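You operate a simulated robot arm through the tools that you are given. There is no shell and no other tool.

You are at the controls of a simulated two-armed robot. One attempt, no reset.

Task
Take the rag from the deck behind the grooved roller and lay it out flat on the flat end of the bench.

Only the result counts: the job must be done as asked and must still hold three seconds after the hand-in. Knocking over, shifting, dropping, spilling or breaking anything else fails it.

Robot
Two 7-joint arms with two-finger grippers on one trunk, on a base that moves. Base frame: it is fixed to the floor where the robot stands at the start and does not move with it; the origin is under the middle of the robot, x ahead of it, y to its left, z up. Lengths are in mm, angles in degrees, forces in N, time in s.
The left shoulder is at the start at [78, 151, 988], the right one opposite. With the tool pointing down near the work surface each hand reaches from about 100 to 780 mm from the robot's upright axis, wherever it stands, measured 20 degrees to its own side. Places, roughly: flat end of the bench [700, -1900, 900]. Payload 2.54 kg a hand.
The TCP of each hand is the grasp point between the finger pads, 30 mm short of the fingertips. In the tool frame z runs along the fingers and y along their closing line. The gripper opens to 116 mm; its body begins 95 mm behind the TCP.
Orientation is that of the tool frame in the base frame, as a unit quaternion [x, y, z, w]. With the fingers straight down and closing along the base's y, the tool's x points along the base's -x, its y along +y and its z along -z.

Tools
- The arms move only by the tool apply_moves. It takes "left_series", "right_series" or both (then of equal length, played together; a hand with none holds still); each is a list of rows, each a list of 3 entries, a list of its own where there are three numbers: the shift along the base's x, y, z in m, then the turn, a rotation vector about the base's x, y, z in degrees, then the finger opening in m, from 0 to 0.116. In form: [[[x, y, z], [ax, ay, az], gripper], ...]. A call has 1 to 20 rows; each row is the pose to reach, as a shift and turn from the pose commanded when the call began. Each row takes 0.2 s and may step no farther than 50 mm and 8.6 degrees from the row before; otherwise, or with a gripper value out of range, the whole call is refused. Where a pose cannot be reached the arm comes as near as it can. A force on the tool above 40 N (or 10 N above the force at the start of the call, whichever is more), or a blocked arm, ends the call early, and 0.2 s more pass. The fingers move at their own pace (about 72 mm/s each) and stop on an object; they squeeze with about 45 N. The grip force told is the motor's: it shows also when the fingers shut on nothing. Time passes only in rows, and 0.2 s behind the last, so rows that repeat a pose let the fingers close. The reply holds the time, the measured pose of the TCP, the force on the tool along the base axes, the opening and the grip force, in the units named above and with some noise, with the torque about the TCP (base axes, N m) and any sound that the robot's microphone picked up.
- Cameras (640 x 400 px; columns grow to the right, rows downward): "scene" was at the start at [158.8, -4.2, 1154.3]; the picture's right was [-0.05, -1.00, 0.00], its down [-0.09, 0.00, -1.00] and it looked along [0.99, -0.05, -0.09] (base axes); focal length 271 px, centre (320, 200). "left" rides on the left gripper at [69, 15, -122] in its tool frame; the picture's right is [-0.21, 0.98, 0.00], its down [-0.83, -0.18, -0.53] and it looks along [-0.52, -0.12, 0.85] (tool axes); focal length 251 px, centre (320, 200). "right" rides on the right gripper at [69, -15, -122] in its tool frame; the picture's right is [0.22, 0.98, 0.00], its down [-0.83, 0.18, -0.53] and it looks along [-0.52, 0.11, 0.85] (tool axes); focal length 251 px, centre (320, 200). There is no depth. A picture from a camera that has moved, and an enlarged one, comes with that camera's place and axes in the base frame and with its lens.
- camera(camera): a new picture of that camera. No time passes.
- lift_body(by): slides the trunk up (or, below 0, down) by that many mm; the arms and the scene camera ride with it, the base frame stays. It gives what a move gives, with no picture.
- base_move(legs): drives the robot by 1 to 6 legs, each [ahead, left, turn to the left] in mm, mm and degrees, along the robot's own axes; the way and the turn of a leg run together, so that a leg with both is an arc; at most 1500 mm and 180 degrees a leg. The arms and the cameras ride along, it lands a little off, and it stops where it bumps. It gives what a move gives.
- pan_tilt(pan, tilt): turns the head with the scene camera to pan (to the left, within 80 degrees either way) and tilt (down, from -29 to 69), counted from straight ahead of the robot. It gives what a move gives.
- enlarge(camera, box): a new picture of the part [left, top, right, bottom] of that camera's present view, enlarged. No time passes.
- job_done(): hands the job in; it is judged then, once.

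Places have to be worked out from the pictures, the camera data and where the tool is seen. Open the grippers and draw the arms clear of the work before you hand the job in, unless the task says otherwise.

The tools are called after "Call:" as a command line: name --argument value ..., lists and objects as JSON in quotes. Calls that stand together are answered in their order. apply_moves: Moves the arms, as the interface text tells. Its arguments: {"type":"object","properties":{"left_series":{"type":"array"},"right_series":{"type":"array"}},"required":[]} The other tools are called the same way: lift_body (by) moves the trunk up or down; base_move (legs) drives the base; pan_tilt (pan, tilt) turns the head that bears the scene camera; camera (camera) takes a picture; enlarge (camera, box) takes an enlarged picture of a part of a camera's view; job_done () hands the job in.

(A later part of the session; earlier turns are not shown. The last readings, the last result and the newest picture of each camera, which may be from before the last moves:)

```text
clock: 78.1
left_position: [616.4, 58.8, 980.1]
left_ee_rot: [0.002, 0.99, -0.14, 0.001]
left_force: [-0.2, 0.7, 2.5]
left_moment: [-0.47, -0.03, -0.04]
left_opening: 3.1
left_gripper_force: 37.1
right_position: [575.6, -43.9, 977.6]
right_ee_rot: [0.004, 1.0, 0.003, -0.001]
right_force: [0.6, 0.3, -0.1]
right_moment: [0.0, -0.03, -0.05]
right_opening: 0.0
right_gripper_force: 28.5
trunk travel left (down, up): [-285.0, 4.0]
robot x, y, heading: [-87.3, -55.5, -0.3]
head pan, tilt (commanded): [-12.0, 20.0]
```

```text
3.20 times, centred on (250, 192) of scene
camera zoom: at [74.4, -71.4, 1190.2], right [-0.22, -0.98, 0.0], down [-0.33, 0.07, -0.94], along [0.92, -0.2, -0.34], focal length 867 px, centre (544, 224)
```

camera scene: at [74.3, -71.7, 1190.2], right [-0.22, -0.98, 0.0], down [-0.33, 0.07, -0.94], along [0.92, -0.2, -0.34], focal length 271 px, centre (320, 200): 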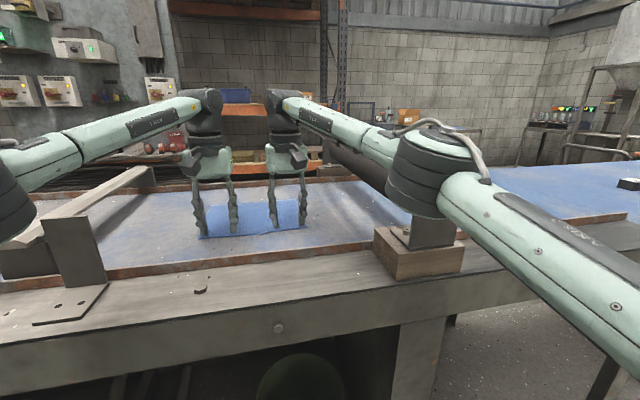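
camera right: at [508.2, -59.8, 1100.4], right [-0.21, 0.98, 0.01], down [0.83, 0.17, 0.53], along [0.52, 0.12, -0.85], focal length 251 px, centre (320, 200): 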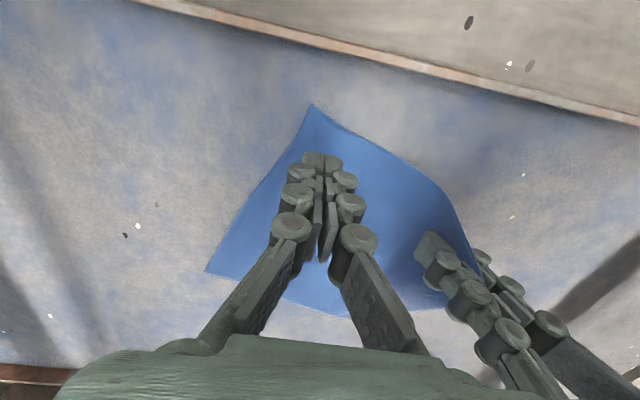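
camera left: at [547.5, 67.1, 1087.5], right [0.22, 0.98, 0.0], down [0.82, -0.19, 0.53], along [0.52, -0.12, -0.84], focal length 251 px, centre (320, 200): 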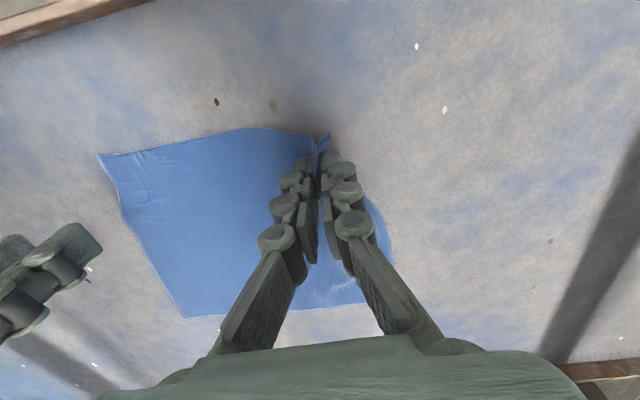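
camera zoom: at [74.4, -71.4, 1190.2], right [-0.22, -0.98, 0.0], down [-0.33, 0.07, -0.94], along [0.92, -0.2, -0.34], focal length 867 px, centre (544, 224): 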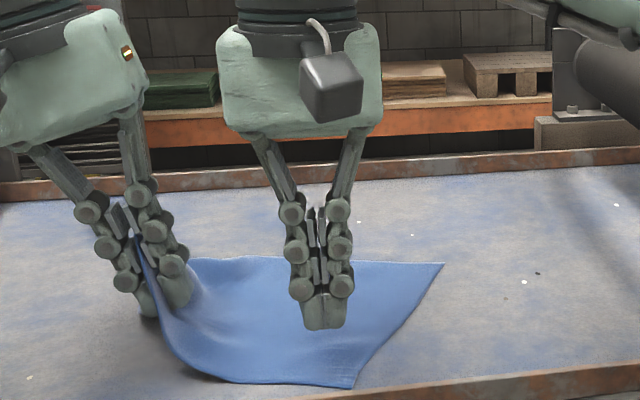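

The right slipped off again: a 28 mm gather was too small a fold, whereas the left's 46 mm gather held. I'll tilt the left body further outward and lower it to make room for a wide right-hand pinch, then look again.

Call:
apply_moves --left_series '[[[0, 0.002, -0.005], [-4, 0, 0], 0], [[0, 0.004, -0.01], [-8, 0, 0], 0], [[0, 0.006, -0.015], [-12, 0, 0], 0], [[0, 0.008, -0.02], [-16, 0, 0], 0], [[0, 0.008, -0.02], [-16, 0, 0], 0], [[0, 0.008, -0.02], [-16, 0, 0], 0]]' --right_series '[[[0, 0, 0.01], [0, 0, 0], 0.0], [[0, 0, 0.02], [0, 0, 0], 0.02], [[0, 0, 0.02], [0, 0, 0], 0.046], [[0, 0, 0.02], [0, 0, 0], 0.046], [[0, 0, 0.02], [0, 0, 0], 0.046], [[0, 0, 0.02], [0, 0, 0], 0.046]]'

Call:
camera --camera "right"

Call:
camera --camera "left"

Call:
enlarge --camera "scene" --box '[150, 130, 350, 255]'

```text
clock: 79.5
left_position: [616.3, 66.4, 959.5]
left_ee_rot: [0.004, 0.961, -0.278, 0.002]
left_force: [0.2, 5.1, 0.2]
left_moment: [-0.18, 0.06, -0.05]
left_opening: 3.1
left_gripper_force: 37.0
right_position: [576.2, -43.3, 997.7]
right_ee_rot: [0.003, 1.0, 0.003, -0.001]
right_force: [-0.5, 0.2, 0.1]
right_moment: [0.04, -0.01, -0.03]
right_opening: 46.3
right_gripper_force: 0.1
trunk travel left (down, up): [-285.0, 4.0]
robot x, y, heading: [-84.7, -56.1, -0.4]
head pan, tilt (commanded): [-12.0, 20.0]
```

```text
taken
camera right: at [507.6, -59.6, 1120.5], right [-0.21, 0.98, 0.01], down [0.83, 0.17, 0.53], along [0.52, 0.12, -0.85], focal length 251 px, centre (320, 200)
```

right: 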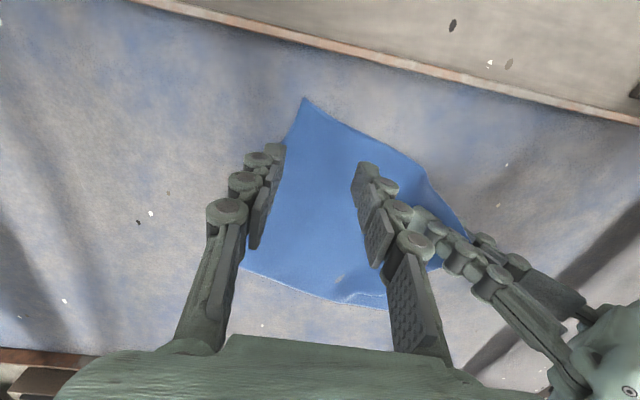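

```text
taken
camera left: at [548.0, 145.8, 1055.8], right [0.22, 0.83, -0.52], down [0.82, 0.13, 0.55], along [0.52, -0.55, -0.65], focal length 251 px, centre (320, 200)
```

left: 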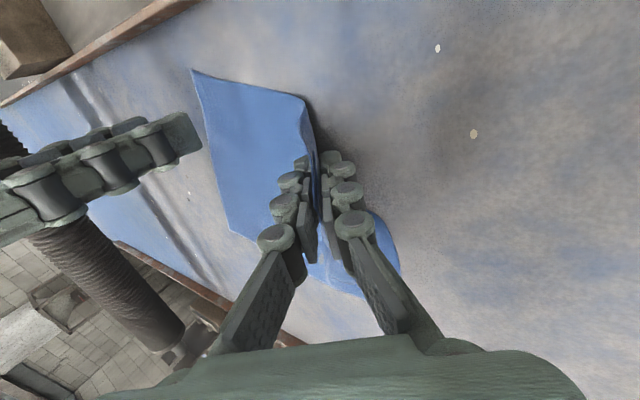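

```text
3.20 times, centred on (250, 192) of scene
camera zoom: at [74.3, -71.4, 1190.2], right [-0.22, -0.98, 0.0], down [-0.33, 0.07, -0.94], along [0.92, -0.2, -0.34], focal length 867 px, centre (544, 224)
```

zoom: 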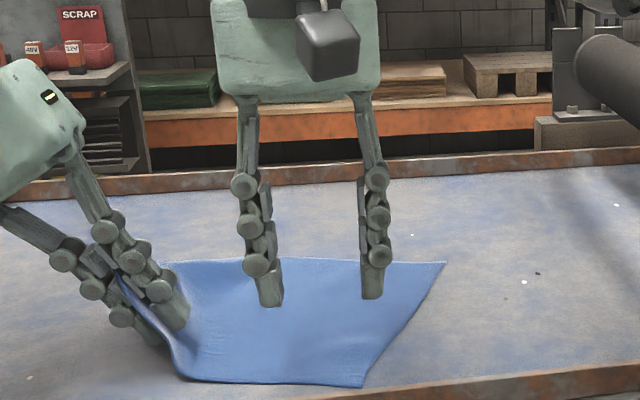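

Good: the left hand is out of the way, the near corner is at about [543, −62], and the near edge runs toward [574, 43]. I bring the right hand to [572, −27], turned 16° to line up with the edge, with 46 mm opening, just above the cloth.

Call:
apply_moves --right_series '[[[-0.001, 0.006, 0], [0, 0, -8], 0.046], [[-0.003, 0.012, -0.005], [0, 0, -16], 0.046], [[-0.004, 0.016, -0.018], [0, 0, -16], 0.046], [[-0.004, 0.016, -0.032], [0, 0, -16], 0.046], [[-0.004, 0.016, -0.04], [0, 0, -16], 0.046], [[-0.004, 0.016, -0.04], [0, 0, -16], 0.046]]'

Call:
camera --camera "right"

Call:
camera --camera "left"

Call:
enlarge --camera "scene" --box '[150, 130, 350, 255]'

```text
clock: 80.9
left_position: [616.4, 66.6, 960.4]
left_ee_rot: [0.003, 0.961, -0.278, 0.001]
left_force: [0.8, 1.1, 3.1]
left_moment: [-0.21, 0.07, 0.01]
left_opening: 2.8
left_gripper_force: 37.1
right_position: [571.9, -28.0, 957.7]
right_ee_rot: [0.145, 0.989, 0.003, 0.0]
right_force: [0.6, -0.1, -0.2]
right_moment: [0.01, -0.01, 0.02]
right_opening: 46.1
right_gripper_force: 0.1
trunk travel left (down, up): [-285.0, 4.0]
robot x, y, heading: [-80.2, -48.7, -0.5]
head pan, tilt (commanded): [-12.0, 20.0]
```

```text
taken
camera right: at [502.3, -23.8, 1080.5], right [0.07, 1.0, 0.01], down [0.84, -0.06, 0.53], along [0.53, -0.03, -0.85], focal length 251 px, centre (320, 200)
```

right: 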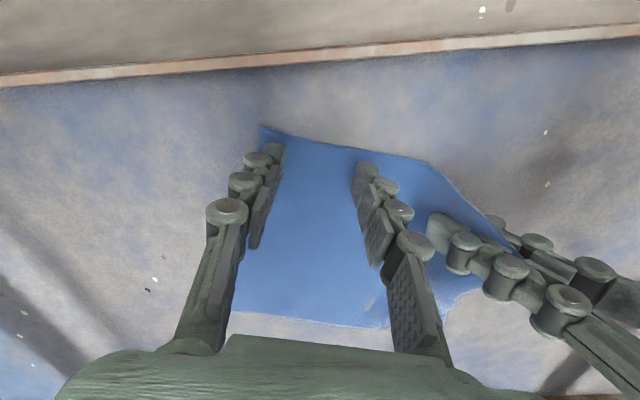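

```text
taken
camera left: at [547.8, 145.6, 1055.8], right [0.22, 0.83, -0.52], down [0.82, 0.13, 0.55], along [0.52, -0.55, -0.65], focal length 251 px, centre (320, 200)
```

left: 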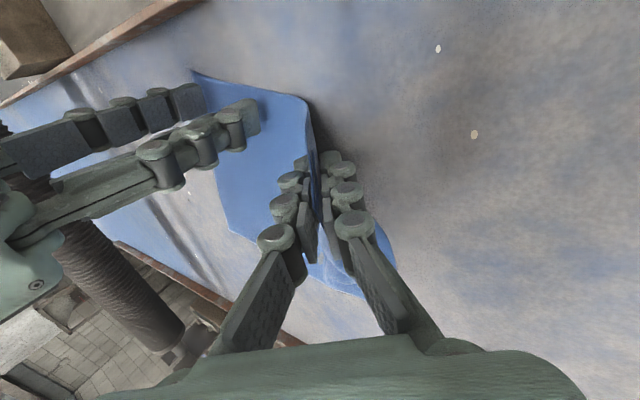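

```text
3.20 times, centred on (250, 192) of scene
camera zoom: at [74.2, -71.5, 1190.2], right [-0.22, -0.98, 0.0], down [-0.33, 0.07, -0.94], along [0.92, -0.2, -0.34], focal length 867 px, centre (544, 224)
```

zoom: 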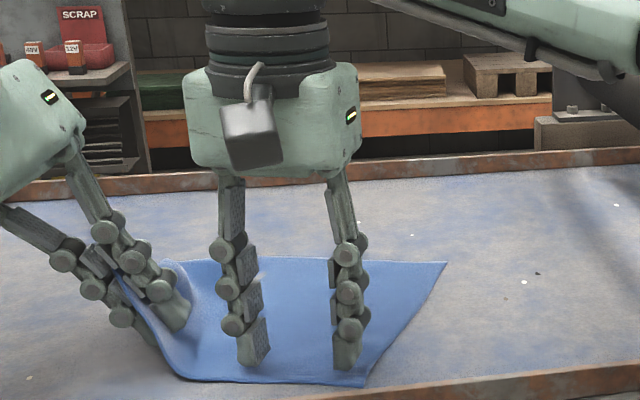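

Both right fingertips stand squarely on the corner area. I press down and, with the press eased to about 12–15 N, close over the full 46 mm.

Call:
apply_moves --right_series '[[[0, 0, -0.005], [0, 0, 0], 0.046], [[0, 0, -0.009], [0, 0, 0], 0.046], [[0, 0, -0.012], [0, 0, 0], 0.046]]'

Call:
apply_moves --right_series '[[[0, 0, 0.0005], [0, 0, 0], 0.04], [[0, 0, 0.0005], [0, 0, 0], 0.034], [[0, 0, 0.0005], [0, 0, 0], 0.028], [[0, 0, 0.0005], [0, 0, 0], 0.022]]'

Call:
camera --camera "right"

Call:
camera --camera "left"

Call:
enlarge --camera "scene" --box '[150, 130, 350, 255]'

```text
clock: 81.7
left_position: [614.4, 67.4, 963.1]
left_ee_rot: [0.003, 0.96, -0.279, 0.002]
left_force: [0.7, 3.7, 0.8]
left_moment: [-0.53, 0.07, 0.01]
left_opening: 3.3
left_gripper_force: 37.4
right_position: [570.8, -29.5, 951.3]
right_ee_rot: [0.143, 0.99, 0.005, 0.002]
right_force: [1.2, -2.1, 26.8]
right_moment: [-0.16, 0.08, -0.01]
right_opening: 44.9
right_gripper_force: 7.4
trunk travel left (down, up): [-285.0, 4.0]
robot x, y, heading: [-81.4, -53.8, -0.6]
head pan, tilt (commanded): [-12.0, 20.0]
```

```text
clock: 82.7
left_position: [612.8, 67.8, 962.6]
left_ee_rot: [0.004, 0.961, -0.277, 0.003]
left_force: [-0.1, -1.2, -1.2]
left_moment: [0.02, 0.01, 0.03]
left_opening: 4.3
left_gripper_force: 35.3
right_position: [569.2, -26.8, 950.4]
right_ee_rot: [0.142, 0.99, 0.004, 0.003]
right_force: [1.6, 6.4, 30.1]
right_moment: [0.55, -0.14, 0.0]
right_opening: 23.4
right_gripper_force: 3.9
trunk travel left (down, up): [-285.0, 4.0]
robot x, y, heading: [-84.6, -49.4, -0.4]
head pan, tilt (commanded): [-12.0, 20.0]
```

```text
taken
camera right: at [499.5, -23.5, 1073.0], right [0.07, 1.0, 0.01], down [0.84, -0.06, 0.54], along [0.54, -0.03, -0.84], focal length 251 px, centre (320, 200)
```

right: 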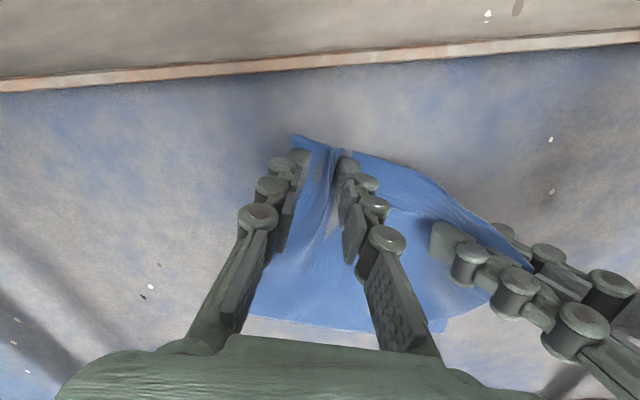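

```text
taken
camera left: at [545.4, 145.9, 1057.9], right [0.22, 0.83, -0.52], down [0.82, 0.13, 0.55], along [0.52, -0.55, -0.65], focal length 251 px, centre (320, 200)
```

left: 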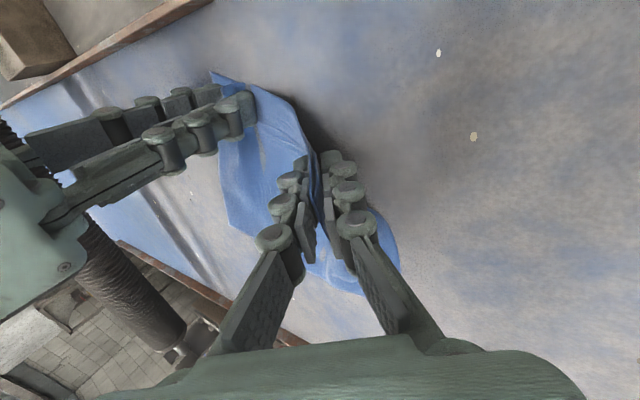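

```text
3.20 times, centred on (250, 192) of scene
camera zoom: at [71.3, -71.3, 1190.8], right [-0.22, -0.98, 0.0], down [-0.33, 0.07, -0.94], along [0.92, -0.2, -0.34], focal length 867 px, centre (544, 224)
```

zoom: 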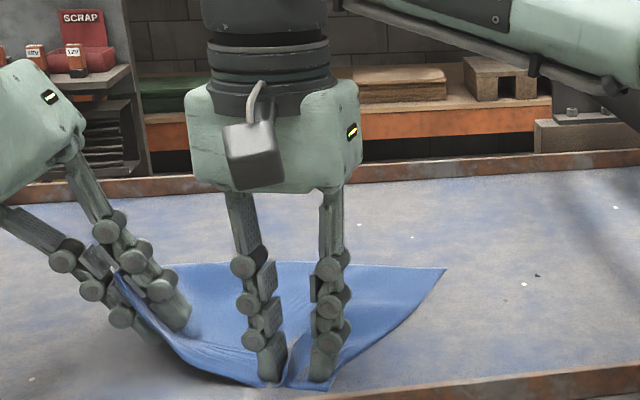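

A proper ridge is standing up between the right fingers now. I keep closing with slightly less press.

Call:
apply_moves --right_series '[[[0, 0, 0.001], [0, 0, 0], 0.017], [[0, 0, 0.001], [0, 0, 0], 0.012], [[0, 0, 0.0015], [0, 0, 0], 0.007], [[0, 0, 0.002], [0, 0, 0], 0.002], [[0, 0, 0.002], [0, 0, 0], 0], [[0, 0, 0.002], [0, 0, 0], 0], [[0, 0, 0.002], [0, 0, 0], 0]]'

Call:
camera --camera "right"

Call:
enlarge --camera "scene" --box '[150, 130, 350, 255]'

```text
clock: 84.3
left_position: [614.8, 67.3, 960.8]
left_ee_rot: [0.002, 0.961, -0.278, 0.002]
left_force: [-0.7, 1.1, 2.5]
left_moment: [0.17, -0.05, 0.05]
left_opening: 0.9
left_gripper_force: 25.8
right_position: [570.5, -28.9, 949.2]
right_ee_rot: [0.144, 0.99, 0.002, 0.0]
right_force: [-1.6, -1.1, 0.7]
right_moment: [0.27, -0.15, 0.0]
right_opening: 1.3
right_gripper_force: 26.0
trunk travel left (down, up): [-285.0, 4.0]
robot x, y, heading: [-81.9, -49.9, -0.9]
head pan, tilt (commanded): [-12.0, 20.0]
```

```text
taken
camera right: at [501.2, -24.6, 1072.1], right [0.07, 1.0, 0.01], down [0.84, -0.06, 0.54], along [0.53, -0.03, -0.84], focal length 251 px, centre (320, 200)
```

right: 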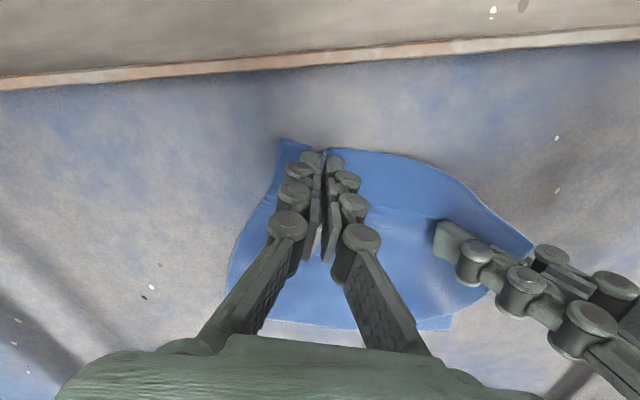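

```text
3.20 times, centred on (250, 192) of scene
camera zoom: at [72.4, -71.6, 1190.6], right [-0.22, -0.98, 0.0], down [-0.33, 0.07, -0.94], along [0.92, -0.2, -0.34], focal length 867 px, centre (544, 224)
```

zoom: 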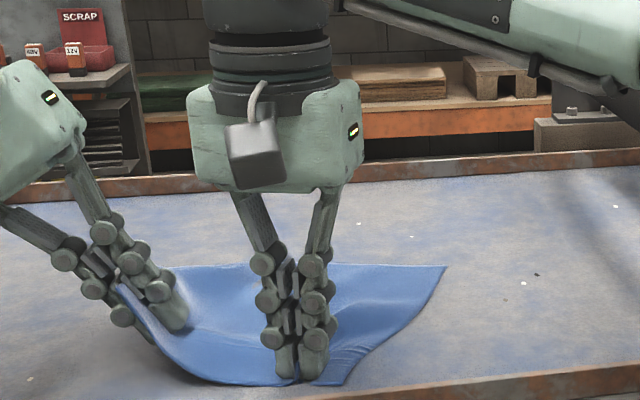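

The right opening stays at 1.3 mm with cloth showing between the tips, like the left when it held. I lift both hands 25 mm to test.

Call:
apply_moves --left_series '[[[0, 0, 0.005], [0, 0, 0], 0], [[0, 0, 0.01], [0, 0, 0], 0], [[0, 0, 0.018], [0, 0, 0], 0], [[0, 0, 0.025], [0, 0, 0], 0], [[0, 0, 0.025], [0, 0, 0], 0]]' --right_series '[[[0, 0, 0.005], [0, 0, 0], 0], [[0, 0, 0.01], [0, 0, 0], 0], [[0, 0, 0.018], [0, 0, 0], 0], [[0, 0, 0.025], [0, 0, 0], 0], [[0, 0, 0.025], [0, 0, 0], 0]]'

Call:
camera --camera "right"

Call:
camera --camera "left"

Call:
enlarge --camera "scene" --box '[150, 130, 350, 255]'

```text
clock: 85.5
left_position: [615.9, 66.6, 985.2]
left_ee_rot: [0.002, 0.961, -0.277, 0.0]
left_force: [0.3, -2.3, -1.7]
left_moment: [-0.34, 0.0, -0.01]
left_opening: 2.3
left_gripper_force: 28.9
right_position: [571.9, -28.5, 973.3]
right_ee_rot: [0.143, 0.99, 0.003, 0.001]
right_force: [0.7, -0.9, 3.5]
right_moment: [0.09, -0.01, 0.01]
right_opening: 0.6
right_gripper_force: 26.3
trunk travel left (down, up): [-285.0, 4.0]
robot x, y, heading: [-81.2, -52.4, -0.8]
head pan, tilt (commanded): [-12.0, 20.0]
```

```text
taken
camera right: at [502.2, -24.7, 1096.4], right [0.07, 1.0, 0.01], down [0.84, -0.06, 0.53], along [0.53, -0.03, -0.85], focal length 251 px, centre (320, 200)
```

right: 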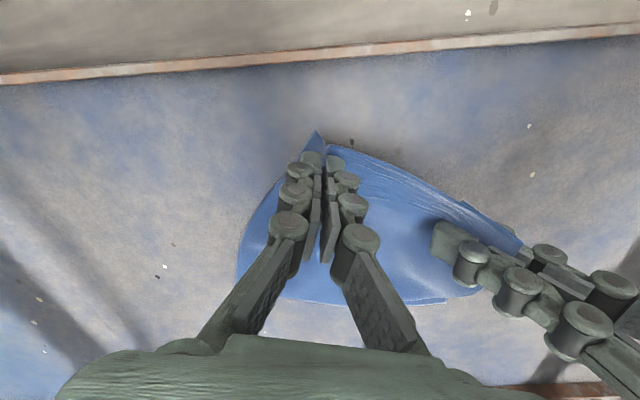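

```text
taken
camera left: at [547.6, 144.8, 1081.1], right [0.22, 0.83, -0.52], down [0.82, 0.13, 0.55], along [0.52, -0.55, -0.65], focal length 251 px, centre (320, 200)
```

left: 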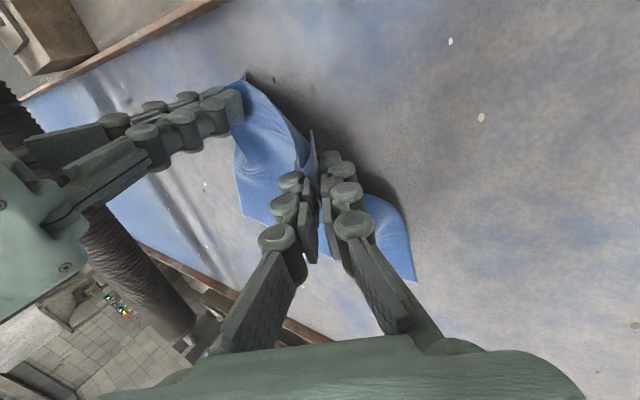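

```text
3.20 times, centred on (250, 192) of scene
camera zoom: at [74.1, -71.7, 1190.2], right [-0.22, -0.98, 0.0], down [-0.33, 0.07, -0.94], along [0.92, -0.2, -0.34], focal length 867 px, centre (544, 224)
```

zoom: 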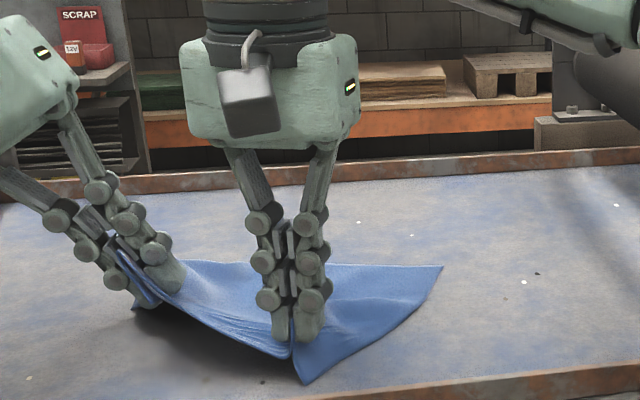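

Both hands now hold the near edge. I level them: bring the left hand back beside the right, straighten its tilt, square up the right's yaw, and draw the hands apart so that the edge between them is straight.

Call:
apply_moves --left_series '[[[-0.008, 0.002, 0], [4, 0, 0], 0], [[-0.016, 0.004, 0], [8, 0, 0], 0], [[-0.024, 0.006, -0.001], [12, 0, 0], 0], [[-0.033, 0.008, -0.002], [16, 0, 0], 0], [[-0.041, 0.01, -0.003], [20, 0, 0], 0], [[-0.041, 0.01, -0.003], [20, 0, 0], 0]]' --right_series '[[[0, 0, 0.002], [0, 0, 4], 0], [[0, 0, 0.004], [0, 0, 8], 0], [[0, 0, 0.006], [0, 0, 12], 0], [[0, 0, 0.008], [0, 0, 16], 0], [[0, 0, 0.01], [0, 0, 16], 0], [[0, 0, 0.01], [0, 0, 16], 0]]'

Call:
camera --camera "right"

Call:
camera --camera "left"

Call:
enlarge --camera "scene" --box '[150, 130, 350, 255]'

```text
clock: 86.9
left_position: [573.4, 76.9, 983.1]
left_ee_rot: [0.004, 0.994, -0.106, 0.001]
left_force: [1.2, -8.4, 0.4]
left_moment: [-0.43, 0.02, 0.06]
left_opening: 1.9
left_gripper_force: 28.7
right_position: [572.4, -27.7, 982.7]
right_ee_rot: [0.004, 1.0, 0.003, 0.0]
right_force: [-0.9, 3.6, 4.6]
right_moment: [0.14, 0.09, -0.09]
right_opening: 1.2
right_gripper_force: 28.2
trunk travel left (down, up): [-285.0, 4.0]
robot x, y, heading: [-86.1, -50.1, -0.6]
head pan, tilt (commanded): [-12.0, 20.0]
```

```text
taken
camera right: at [503.7, -43.8, 1106.3], right [-0.21, 0.98, 0.01], down [0.83, 0.17, 0.53], along [0.52, 0.12, -0.85], focal length 251 px, centre (320, 200)
```

right: 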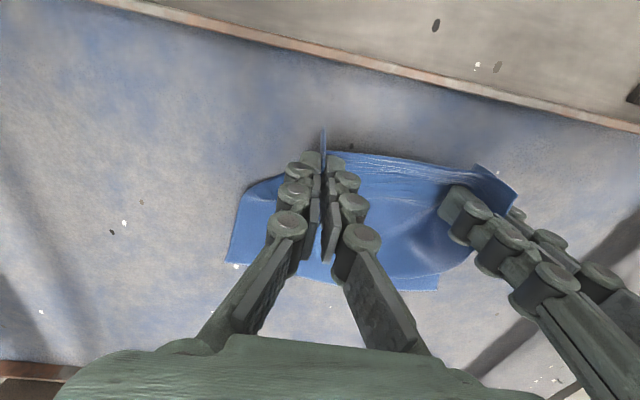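

```text
taken
camera left: at [506.2, 118.1, 1099.5], right [0.22, 0.95, -0.2], down [0.82, -0.07, 0.56], along [0.52, -0.29, -0.8], focal length 251 px, centre (320, 200)
```

left: 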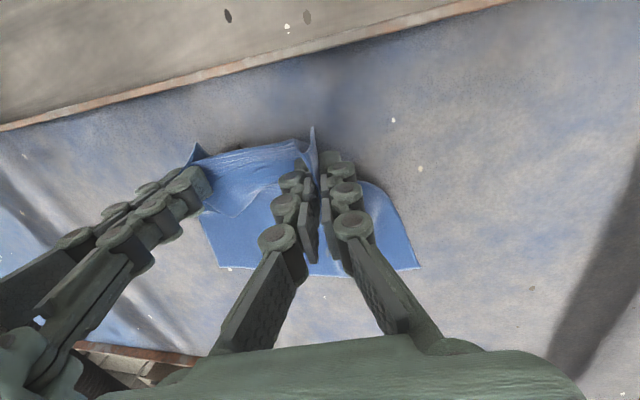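

```text
3.20 times, centred on (250, 192) of scene
camera zoom: at [74.1, -71.6, 1190.2], right [-0.22, -0.98, 0.0], down [-0.33, 0.07, -0.94], along [0.92, -0.2, -0.34], focal length 867 px, centre (544, 224)
```

zoom: 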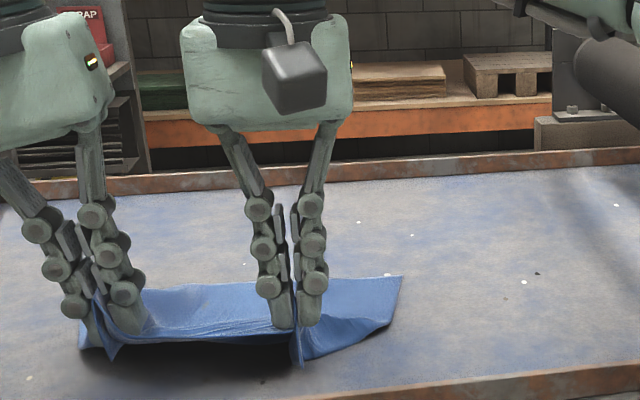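

The edge between the hands is taut (8 N), so I ease them 5 mm together while lifting both straight up and slightly to the right, high enough for the rag to hang free.

Call:
apply_moves --left_series '[[[0, -0.005, 0.005], [0, 0, 0], 0], [[0, -0.006, 0.015], [0, 0, 0], 0], [[0, -0.009, 0.03], [0, 0, 0], 0], [[-0.001, -0.012, 0.045], [0, 0, 0], 0], [[-0.002, -0.015, 0.06], [0, 0, 0], 0], [[-0.003, -0.018, 0.075], [0, 0, 0], 0], [[-0.004, -0.021, 0.09], [0, 0, 0], 0], [[-0.005, -0.024, 0.105], [0, 0, 0], 0], [[-0.006, -0.027, 0.12], [0, 0, 0], 0], [[-0.007, -0.03, 0.135], [0, 0, 0], 0], [[-0.008, -0.033, 0.15], [0, 0, 0], 0], [[-0.01, -0.036, 0.165], [0, 0, 0], 0], [[-0.012, -0.04, 0.18], [0, 0, 0], 0], [[-0.014, -0.04, 0.195], [0, 0, 0], 0], [[-0.016, -0.04, 0.205], [0, 0, 0], 0], [[-0.016, -0.04, 0.205], [0, 0, 0], 0]]' --right_series '[[[0, 0, 0.005], [0, 0, 0], 0], [[0, -0.001, 0.015], [0, 0, 0], 0], [[0, -0.004, 0.03], [0, 0, 0], 0], [[-0.001, -0.007, 0.045], [0, 0, 0], 0], [[-0.002, -0.01, 0.06], [0, 0, 0], 0], [[-0.003, -0.013, 0.075], [0, 0, 0], 0], [[-0.004, -0.016, 0.09], [0, 0, 0], 0], [[-0.005, -0.019, 0.105], [0, 0, 0], 0], [[-0.006, -0.022, 0.12], [0, 0, 0], 0], [[-0.007, -0.025, 0.135], [0, 0, 0], 0], [[-0.008, -0.028, 0.15], [0, 0, 0], 0], [[-0.01, -0.031, 0.165], [0, 0, 0], 0], [[-0.012, -0.035, 0.18], [0, 0, 0], 0], [[-0.014, -0.035, 0.195], [0, 0, 0], 0], [[-0.016, -0.035, 0.205], [0, 0, 0], 0], [[-0.016, -0.035, 0.205], [0, 0, 0], 0]]'

Call:
camera --camera "scene"

Call:
camera --camera "right"

Call:
camera --camera "left"

```text
clock: 90.3
left_position: [557.7, 36.2, 1188.7]
left_ee_rot: [0.004, 0.994, -0.106, 0.002]
left_force: [-0.6, -3.4, -0.6]
left_moment: [-0.02, -0.02, 0.02]
left_opening: 4.8
left_gripper_force: 30.9
right_position: [547.9, -62.4, 1169.6]
right_ee_rot: [0.003, 1.0, 0.004, 0.001]
right_force: [0.4, 1.4, -0.7]
right_moment: [0.09, -0.06, -0.06]
right_opening: 4.9
right_gripper_force: 37.9
right hand out of reach, approached as far as the arm can: row 12, 13, 14, 15, 16
trunk travel left (down, up): [-285.0, 4.0]
robot x, y, heading: [-85.1, -54.1, -0.5]
head pan, tilt (commanded): [-12.0, 20.0]
```

```text
taken
camera scene: at [73.7, -71.9, 1190.3], right [-0.22, -0.98, 0.0], down [-0.33, 0.07, -0.94], along [0.92, -0.2, -0.34], focal length 271 px, centre (320, 200)
```

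scene: 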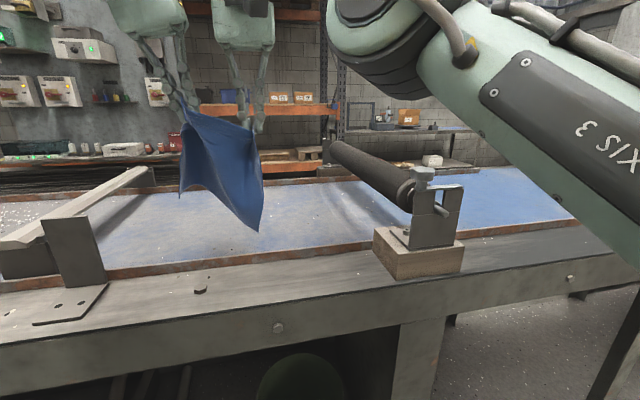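

```text
taken
camera right: at [479.6, -79.1, 1292.9], right [-0.21, 0.98, 0.01], down [0.83, 0.17, 0.54], along [0.52, 0.12, -0.84], focal length 251 px, centre (320, 200)
```

right: 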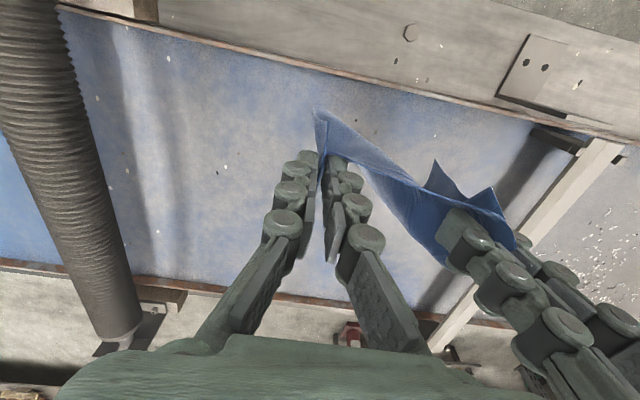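

```text
taken
camera left: at [489.7, 77.6, 1304.6], right [0.22, 0.95, -0.21], down [0.82, -0.07, 0.56], along [0.52, -0.29, -0.8], focal length 251 px, centre (320, 200)
```

left: 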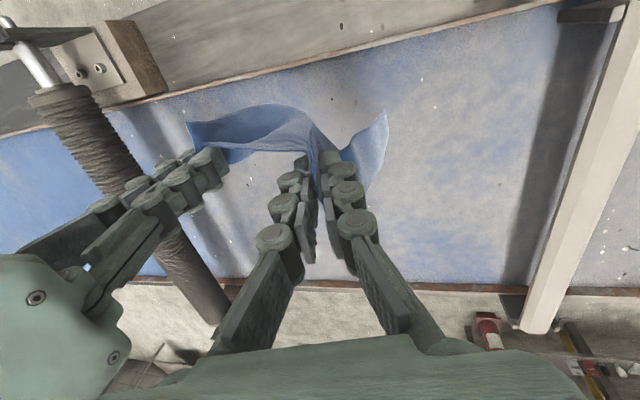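

The rag hangs free from both hands (openings about 4.8 mm, lowest corner ≈ z 962). I now draw the hands in toward the robot while raising them, so the rag clears the rail and the bolt on the ledge.

Call:
apply_moves --left_series '[[[-0.004, 0, 0.002], [0, 0, 0], 0], [[-0.012, 0, 0.006], [0, 0, 0], 0], [[-0.022, 0, 0.01], [0, 0, 0], 0], [[-0.032, 0, 0.015], [0, 0, 0], 0], [[-0.042, 0, 0.02], [0, 0, 0], 0], [[-0.052, 0, 0.025], [0, 0, 0], 0], [[-0.062, 0, 0.03], [0, 0, 0], 0], [[-0.072, 0, 0.035], [0, 0, 0], 0], [[-0.082, 0, 0.04], [0, 0, 0], 0], [[-0.092, 0, 0.04], [0, 0, 0], 0], [[-0.102, 0, 0.04], [0, 0, 0], 0], [[-0.11, 0, 0.04], [0, 0, 0], 0], [[-0.11, 0, 0.04], [0, 0, 0], 0]]' --right_series '[[[-0.004, 0, 0.004], [0, 0, 0], 0], [[-0.01, 0, 0.012], [0, 0, 0], 0], [[-0.018, 0, 0.022], [0, 0, 0], 0], [[-0.026, 0, 0.032], [0, 0, 0], 0], [[-0.034, 0, 0.039], [0, 0, 0], 0], [[-0.043, 0, 0.044], [0, 0, 0], 0], [[-0.052, 0, 0.049], [0, 0, 0], 0], [[-0.062, 0, 0.054], [0, 0, 0], 0], [[-0.072, 0, 0.06], [0, 0, 0], 0], [[-0.082, 0, 0.06], [0, 0, 0], 0], [[-0.092, 0, 0.06], [0, 0, 0], 0], [[-0.1, 0, 0.06], [0, 0, 0], 0], [[-0.1, 0, 0.06], [0, 0, 0], 0]]'

Call:
camera --camera "scene"

Call:
camera --camera "right"

Call:
camera --camera "left"

```text
clock: 93.1
left_position: [448.1, 36.1, 1227.2]
left_ee_rot: [0.003, 0.994, -0.106, 0.001]
left_force: [0.4, -0.4, 3.6]
left_moment: [-0.06, 0.03, 0.02]
left_opening: 2.1
left_gripper_force: 34.7
right_position: [447.4, -63.2, 1230.1]
right_ee_rot: [0.005, 1.0, 0.004, 0.0]
right_force: [0.3, 2.0, -1.9]
right_moment: [0.08, -0.02, -0.01]
right_opening: 5.5
right_gripper_force: 33.6
trunk travel left (down, up): [-285.0, 4.0]
robot x, y, heading: [-79.1, -53.5, -0.6]
head pan, tilt (commanded): [-12.0, 20.0]
```

```text
taken
camera scene: at [74.0, -71.4, 1190.3], right [-0.22, -0.98, 0.0], down [-0.33, 0.07, -0.94], along [0.92, -0.2, -0.34], focal length 271 px, centre (320, 200)
```

scene: 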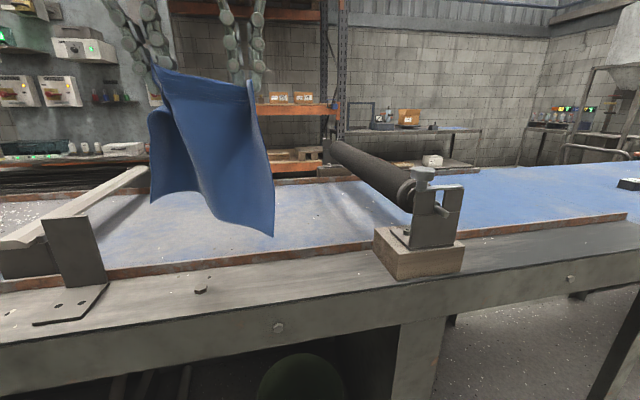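

```text
taken
camera right: at [380.3, -78.6, 1352.8], right [-0.21, 0.98, 0.01], down [0.83, 0.17, 0.53], along [0.52, 0.12, -0.84], focal length 251 px, centre (320, 200)
```

right: 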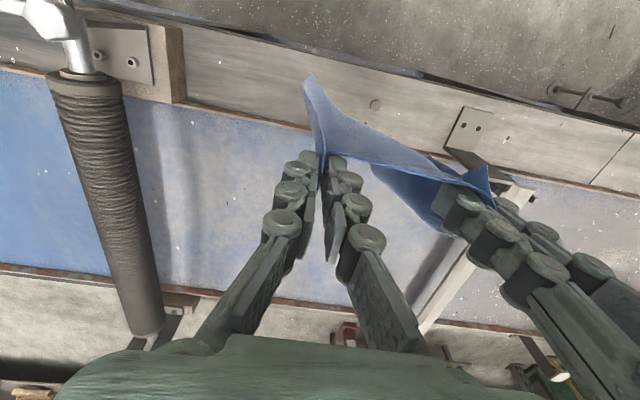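

```text
taken
camera left: at [380.0, 78.1, 1344.1], right [0.22, 0.95, -0.21], down [0.82, -0.07, 0.56], along [0.52, -0.29, -0.8], focal length 251 px, centre (320, 200)
```

left: 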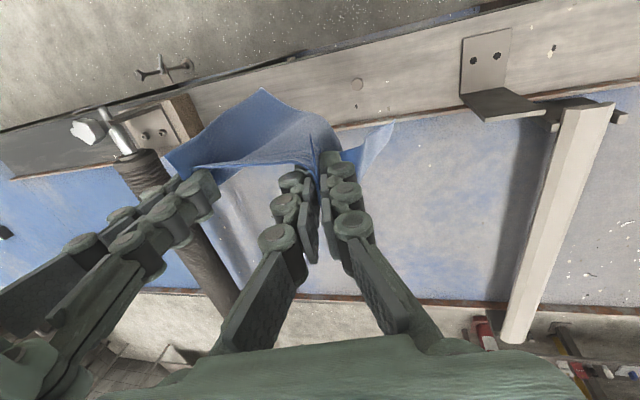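

The rag hangs well from both hands, lowest corner near z 1000 and clear of everything. I back off a bit and drive right to line the hands up with the free patch at y ≈ −1073.

Call:
base_move --legs '[[-60, 0, 0.6], [0, -1056, 0]]'

Call:
camera --camera "scene"

Call:
camera --camera "right"

Call:
camera --camera "left"

```text
clock: 104.2
left_position: [389.1, -1017.6, 1228.2]
left_ee_rot: [0.001, 0.994, -0.106, 0.001]
left_force: [0.3, 1.6, -2.3]
left_moment: [-0.08, 0.04, -0.03]
left_opening: 6.3
left_gripper_force: 36.0
right_position: [387.6, -1117.3, 1230.7]
right_ee_rot: [0.003, 1.0, 0.002, -0.001]
right_force: [0.3, -0.2, 0.2]
right_moment: [-0.01, 0.03, 0.0]
right_opening: 1.2
right_gripper_force: 31.0
trunk travel left (down, up): [-285.0, 4.0]
robot x, y, heading: [-141.1, -1109.2, -0.2]
head pan, tilt (commanded): [-12.0, 20.0]
```

```text
taken
camera scene: at [14.3, -1126.8, 1190.3], right [-0.21, -0.98, 0.0], down [-0.33, 0.07, -0.94], along [0.92, -0.2, -0.34], focal length 271 px, centre (320, 200)
```

scene: 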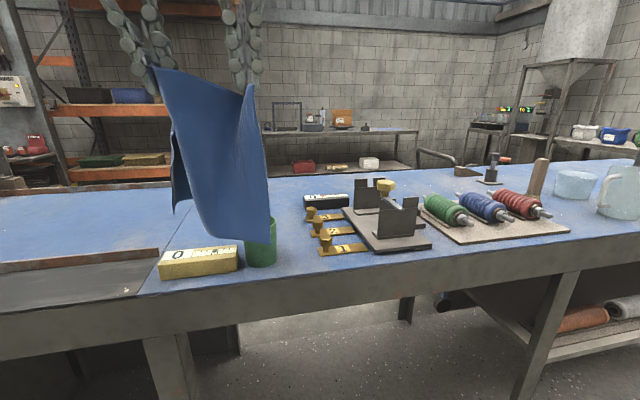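

```text
taken
camera right: at [320.7, -1132.6, 1352.6], right [-0.21, 0.98, 0.01], down [0.83, 0.18, 0.53], along [0.52, 0.12, -0.85], focal length 251 px, centre (320, 200)
```

right: 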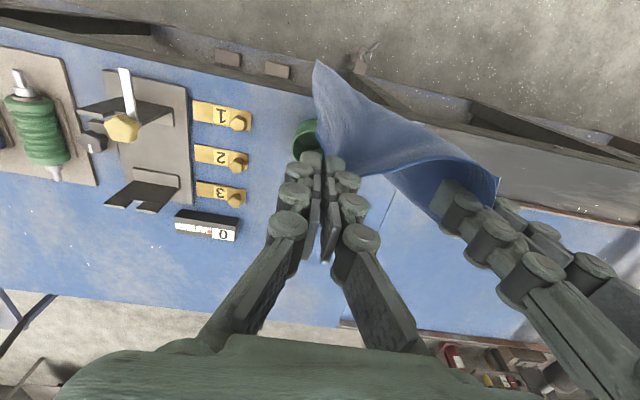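

```text
taken
camera left: at [319.7, -976.0, 1344.0], right [0.22, 0.95, -0.21], down [0.82, -0.07, 0.56], along [0.52, -0.29, -0.8], focal length 251 px, centre (320, 200)
```

left: 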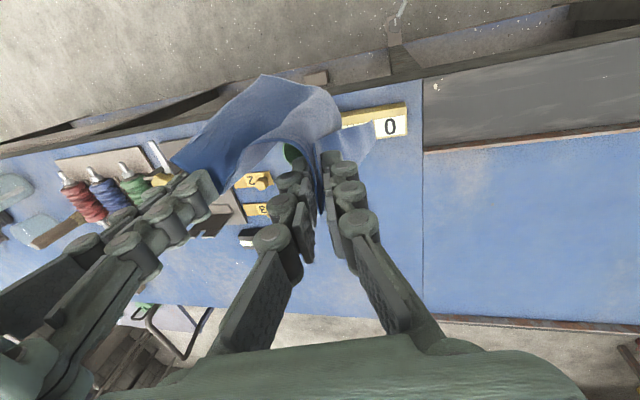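

From above I see the seam at y ≈ −928, gauge ends at y ≈ −1215, and the pot's rim at about [464, −1112, 983]; the free patch is 287 mm wide for a 240 mm rag. I lift the hands 30 mm more for clearance over the pot, then move the base ahead about 90 mm, still short of the leg handle.

Call:
apply_moves --left_series '[[[0, 0, 0.01], [0, 0, 0], 0], [[0, 0, 0.02], [0, 0, 0], 0], [[0, 0, 0.03], [0, 0, 0], 0], [[0, 0, 0.03], [0, 0, 0], 0]]' --right_series '[[[0, 0, 0.01], [0, 0, 0], 0], [[0, 0, 0.02], [0, 0, 0], 0], [[0, 0, 0.03], [0, 0, 0], 0], [[0, 0, 0.03], [0, 0, 0], 0]]'

Call:
base_move --legs '[[90, 0, 0.2]]'

Call:
camera --camera "scene"

Call:
camera --camera "left"

```text
clock: 105.2
left_position: [387.9, -1016.5, 1258.2]
left_ee_rot: [0.0, 0.994, -0.106, 0.001]
left_force: [1.3, -0.9, 3.0]
left_moment: [-0.27, 0.07, -0.14]
left_opening: 3.1
left_gripper_force: 37.3
right_position: [389.2, -1118.0, 1259.5]
right_ee_rot: [0.002, 1.0, 0.004, 0.001]
right_force: [0.9, -0.3, -0.1]
right_moment: [0.03, 0.01, 0.0]
right_opening: 0.9
right_gripper_force: 31.1
trunk travel left (down, up): [-285.0, 4.0]
robot x, y, heading: [-145.0, -1106.9, 0.1]
head pan, tilt (commanded): [-12.0, 20.0]
```

```text
clock: 106.2
left_position: [478.4, -1016.7, 1257.7]
left_ee_rot: [-0.001, 0.994, -0.107, 0.001]
left_force: [0.0, 0.1, -0.7]
left_moment: [-0.08, 0.02, 0.01]
left_opening: 6.3
left_gripper_force: 38.0
right_position: [478.7, -1114.9, 1260.7]
right_ee_rot: [0.0, 1.0, 0.003, 0.0]
right_force: [-0.1, 0.4, 0.3]
right_moment: [-0.02, 0.03, -0.02]
right_opening: 1.0
right_gripper_force: 30.6
trunk travel left (down, up): [-285.0, 4.0]
robot x, y, heading: [-54.0, -1106.1, 0.1]
head pan, tilt (commanded): [-12.0, 20.0]
```

```text
taken
camera scene: at [104.6, -1126.5, 1190.2], right [-0.21, -0.98, 0.0], down [-0.34, 0.07, -0.94], along [0.92, -0.2, -0.34], focal length 271 px, centre (320, 200)
```

scene: 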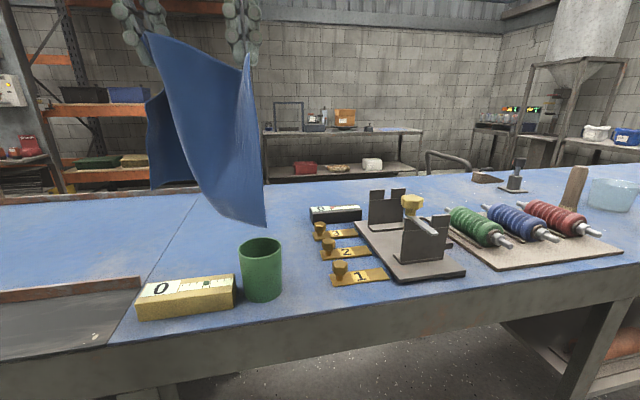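

```text
taken
camera left: at [409.4, -974.4, 1373.7], right [0.21, 0.96, -0.21], down [0.82, -0.06, 0.56], along [0.52, -0.29, -0.8], focal length 251 px, centre (320, 200)
```

left: 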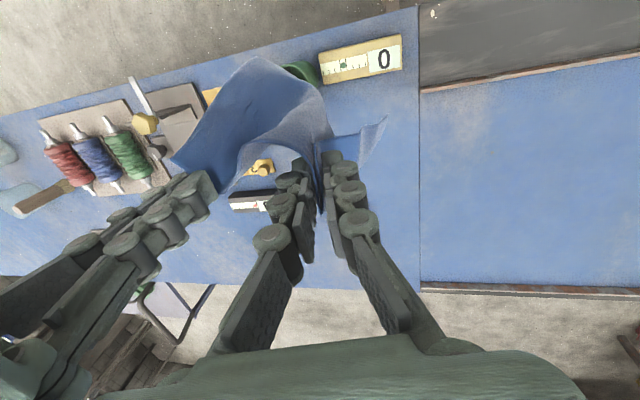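

The rag hangs well above the pot. I now reach forward over the free patch, tilting the hands forward to gain reach, and start lowering once past the pot.

Call:
apply_moves --left_series '[[[0.015, 0, 0], [0, -3, 0], 0], [[0.035, 0, 0], [0, -6, 0], 0], [[0.055, 0, 0], [0, -9, 0], 0], [[0.075, 0, 0], [0, -12, 0], 0], [[0.095, 0, 0], [0, -15, 0], 0], [[0.115, 0, 0], [0, -18, 0], 0], [[0.135, 0, 0], [0, -21, 0], 0], [[0.155, 0, -0.008], [0, -24, 0], 0], [[0.175, 0, -0.018], [0, -27, 0], 0], [[0.195, 0, -0.028], [0, -30, 0], 0], [[0.215, 0, -0.04], [0, -33, 0], 0], [[0.235, 0, -0.052], [0, -36, 0], 0], [[0.255, 0, -0.064], [0, -39, 0], 0], [[0.27, 0, -0.075], [0, -42, 0], 0], [[0.27, 0, -0.075], [0, -42, 0], 0], [[0.27, 0, -0.075], [0, -42, 0], 0]]' --right_series '[[[0.015, 0, 0], [0, -3, 0], 0], [[0.035, 0, 0], [0, -6, 0], 0], [[0.055, 0, 0], [0, -9, 0], 0], [[0.075, 0, 0], [0, -12, 0], 0], [[0.095, 0, 0], [0, -15, 0], 0], [[0.115, 0, 0], [0, -18, 0], 0], [[0.135, 0, 0], [0, -21, 0], 0], [[0.155, 0, -0.008], [0, -24, 0], 0], [[0.175, 0, -0.018], [0, -27, 0], 0], [[0.195, 0, -0.028], [0, -30, 0], 0], [[0.215, 0, -0.04], [0, -33, 0], 0], [[0.235, 0, -0.052], [0, -36, 0], 0], [[0.255, 0, -0.064], [0, -39, 0], 0], [[0.27, 0, -0.075], [0, -42, 0], 0], [[0.27, 0, -0.075], [0, -42, 0], 0], [[0.27, 0, -0.075], [0, -42, 0], 0]]'

Call:
camera --camera "scene"

Call:
camera --camera "left"

Call:
camera --camera "right"

```text
clock: 109.7
left_position: [748.5, -1015.8, 1182.0]
left_ee_rot: [0.037, 0.928, -0.099, 0.358]
left_force: [-0.1, -0.8, -0.2]
left_moment: [0.01, -0.01, 0.06]
left_opening: 5.4
left_gripper_force: 34.9
right_position: [749.3, -1115.5, 1185.2]
right_ee_rot: [0.0, 0.934, 0.004, 0.358]
right_force: [-0.5, -0.8, -0.3]
right_moment: [-0.02, -0.01, 0.0]
right_opening: 0.8
right_gripper_force: 30.9
right hand out of reach, approached as far as the arm can: row 7, 8
trunk travel left (down, up): [-285.0, 4.0]
robot x, y, heading: [-55.0, -1106.9, -0.0]
head pan, tilt (commanded): [-12.0, 20.0]
```

```text
taken
camera scene: at [103.9, -1126.6, 1190.2], right [-0.21, -0.98, 0.0], down [-0.33, 0.07, -0.94], along [0.92, -0.2, -0.34], focal length 271 px, centre (320, 200)
```

scene: 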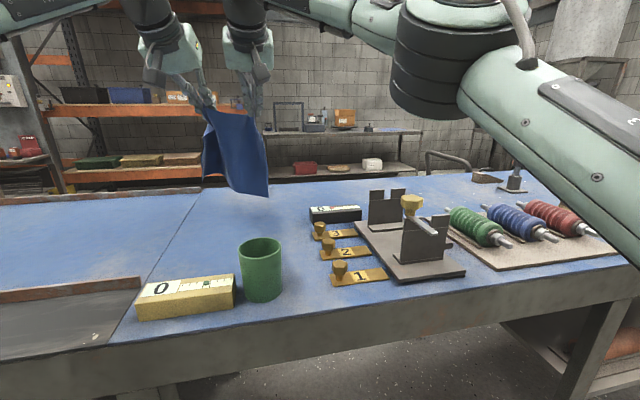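

```text
taken
camera left: at [619.6, -975.7, 1222.6], right [0.3, 0.96, -0.01], down [0.24, -0.06, 0.97], along [0.93, -0.29, -0.24], focal length 251 px, centre (320, 200)
```

left: 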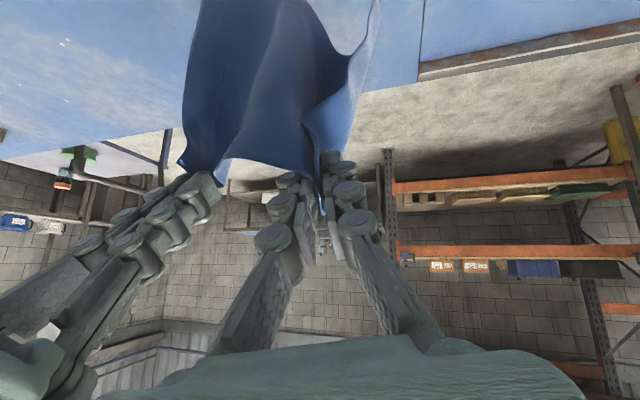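

```text
taken
camera right: at [616.8, -1132.2, 1230.2], right [-0.16, 0.98, -0.14], down [0.26, 0.18, 0.95], along [0.95, 0.12, -0.28], focal length 251 px, centre (320, 200)
```

right: 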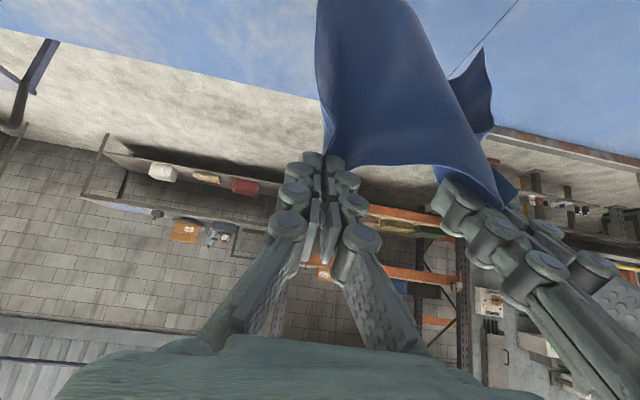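

The rag hangs at about x 730–770 with its lowest corner near z 979, right over the free patch. I lower straight down until that far edge is about to touch.

Call:
apply_moves --left_series '[[[0, 0, -0.01], [0, 0, 0], 0], [[0, 0, -0.02], [0, 0, 0], 0], [[0, 0, -0.03], [0, 0, 0], 0], [[0, 0, -0.04], [0, 0, 0], 0], [[0, 0, -0.05], [0, 0, 0], 0], [[0, 0, -0.055], [0, 0, 0], 0], [[0, 0, -0.055], [0, 0, 0], 0]]' --right_series '[[[0, 0, -0.01], [0, 0, 0], 0], [[0, 0, -0.02], [0, 0, 0], 0], [[0, 0, -0.03], [0, 0, 0], 0], [[0, 0, -0.04], [0, 0, 0], 0], [[0, 0, -0.05], [0, 0, 0], 0], [[0, 0, -0.057], [0, 0, 0], 0], [[0, 0, -0.057], [0, 0, 0], 0]]'

Call:
camera --camera "scene"

Call:
enlarge --camera "scene" --box '[120, 60, 440, 310]'

Call:
camera --camera "right"

```text
clock: 111.2
left_position: [748.0, -1014.8, 1129.6]
left_ee_rot: [0.037, 0.928, -0.099, 0.358]
left_force: [1.6, -0.6, 0.0]
left_moment: [0.04, 0.05, 0.0]
left_opening: 5.7
left_gripper_force: 32.5
right_position: [748.3, -1114.0, 1127.2]
right_ee_rot: [-0.001, 0.933, 0.003, 0.359]
right_force: [-0.1, -0.1, -0.2]
right_moment: [-0.01, -0.01, 0.0]
right_opening: 1.0
right_gripper_force: 30.8
trunk travel left (down, up): [-285.0, 4.0]
robot x, y, heading: [-53.0, -1107.0, 0.1]
head pan, tilt (commanded): [-12.0, 20.0]
```

```text
taken
camera scene: at [103.7, -1126.5, 1190.3], right [-0.21, -0.98, 0.0], down [-0.33, 0.07, -0.94], along [0.92, -0.2, -0.34], focal length 271 px, centre (320, 200)
```

scene: 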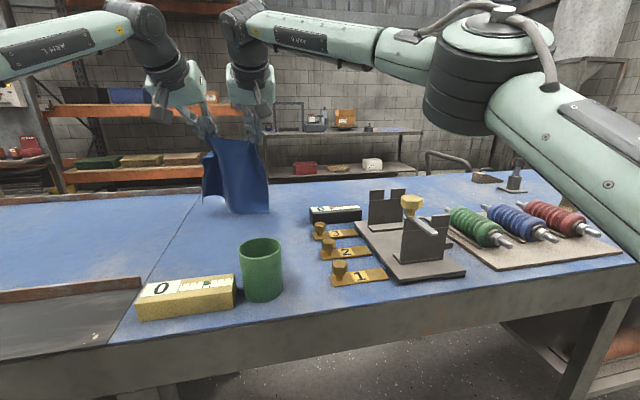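

```text
1.60 times, centred on (280, 185) of scene
camera zoom: at [103.7, -1126.5, 1190.3], right [-0.21, -0.98, 0.0], down [-0.33, 0.07, -0.94], along [0.92, -0.2, -0.34], focal length 433 px, centre (384, 224)
```

zoom: 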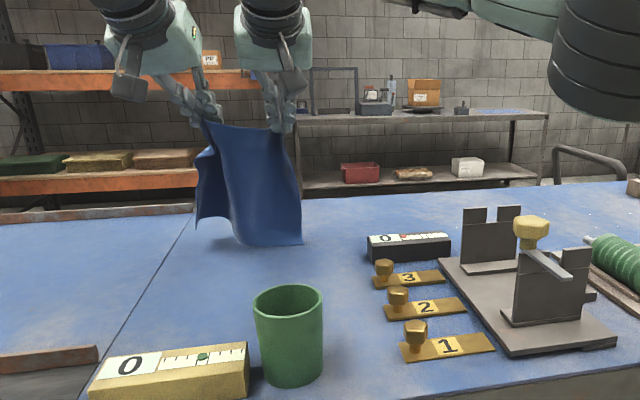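

```text
taken
camera right: at [616.4, -1131.5, 1172.9], right [-0.16, 0.98, -0.14], down [0.26, 0.18, 0.95], along [0.95, 0.12, -0.28], focal length 251 px, centre (320, 200)
```

right: 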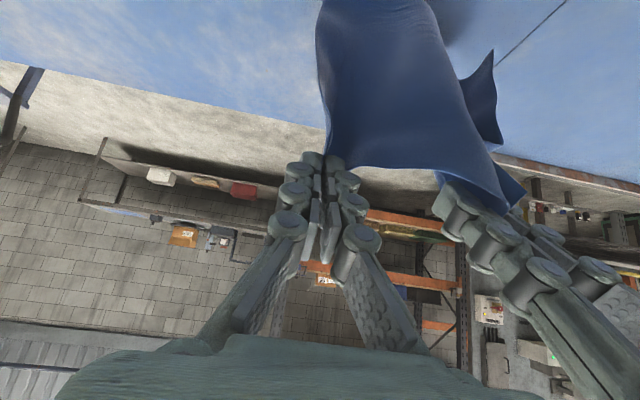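

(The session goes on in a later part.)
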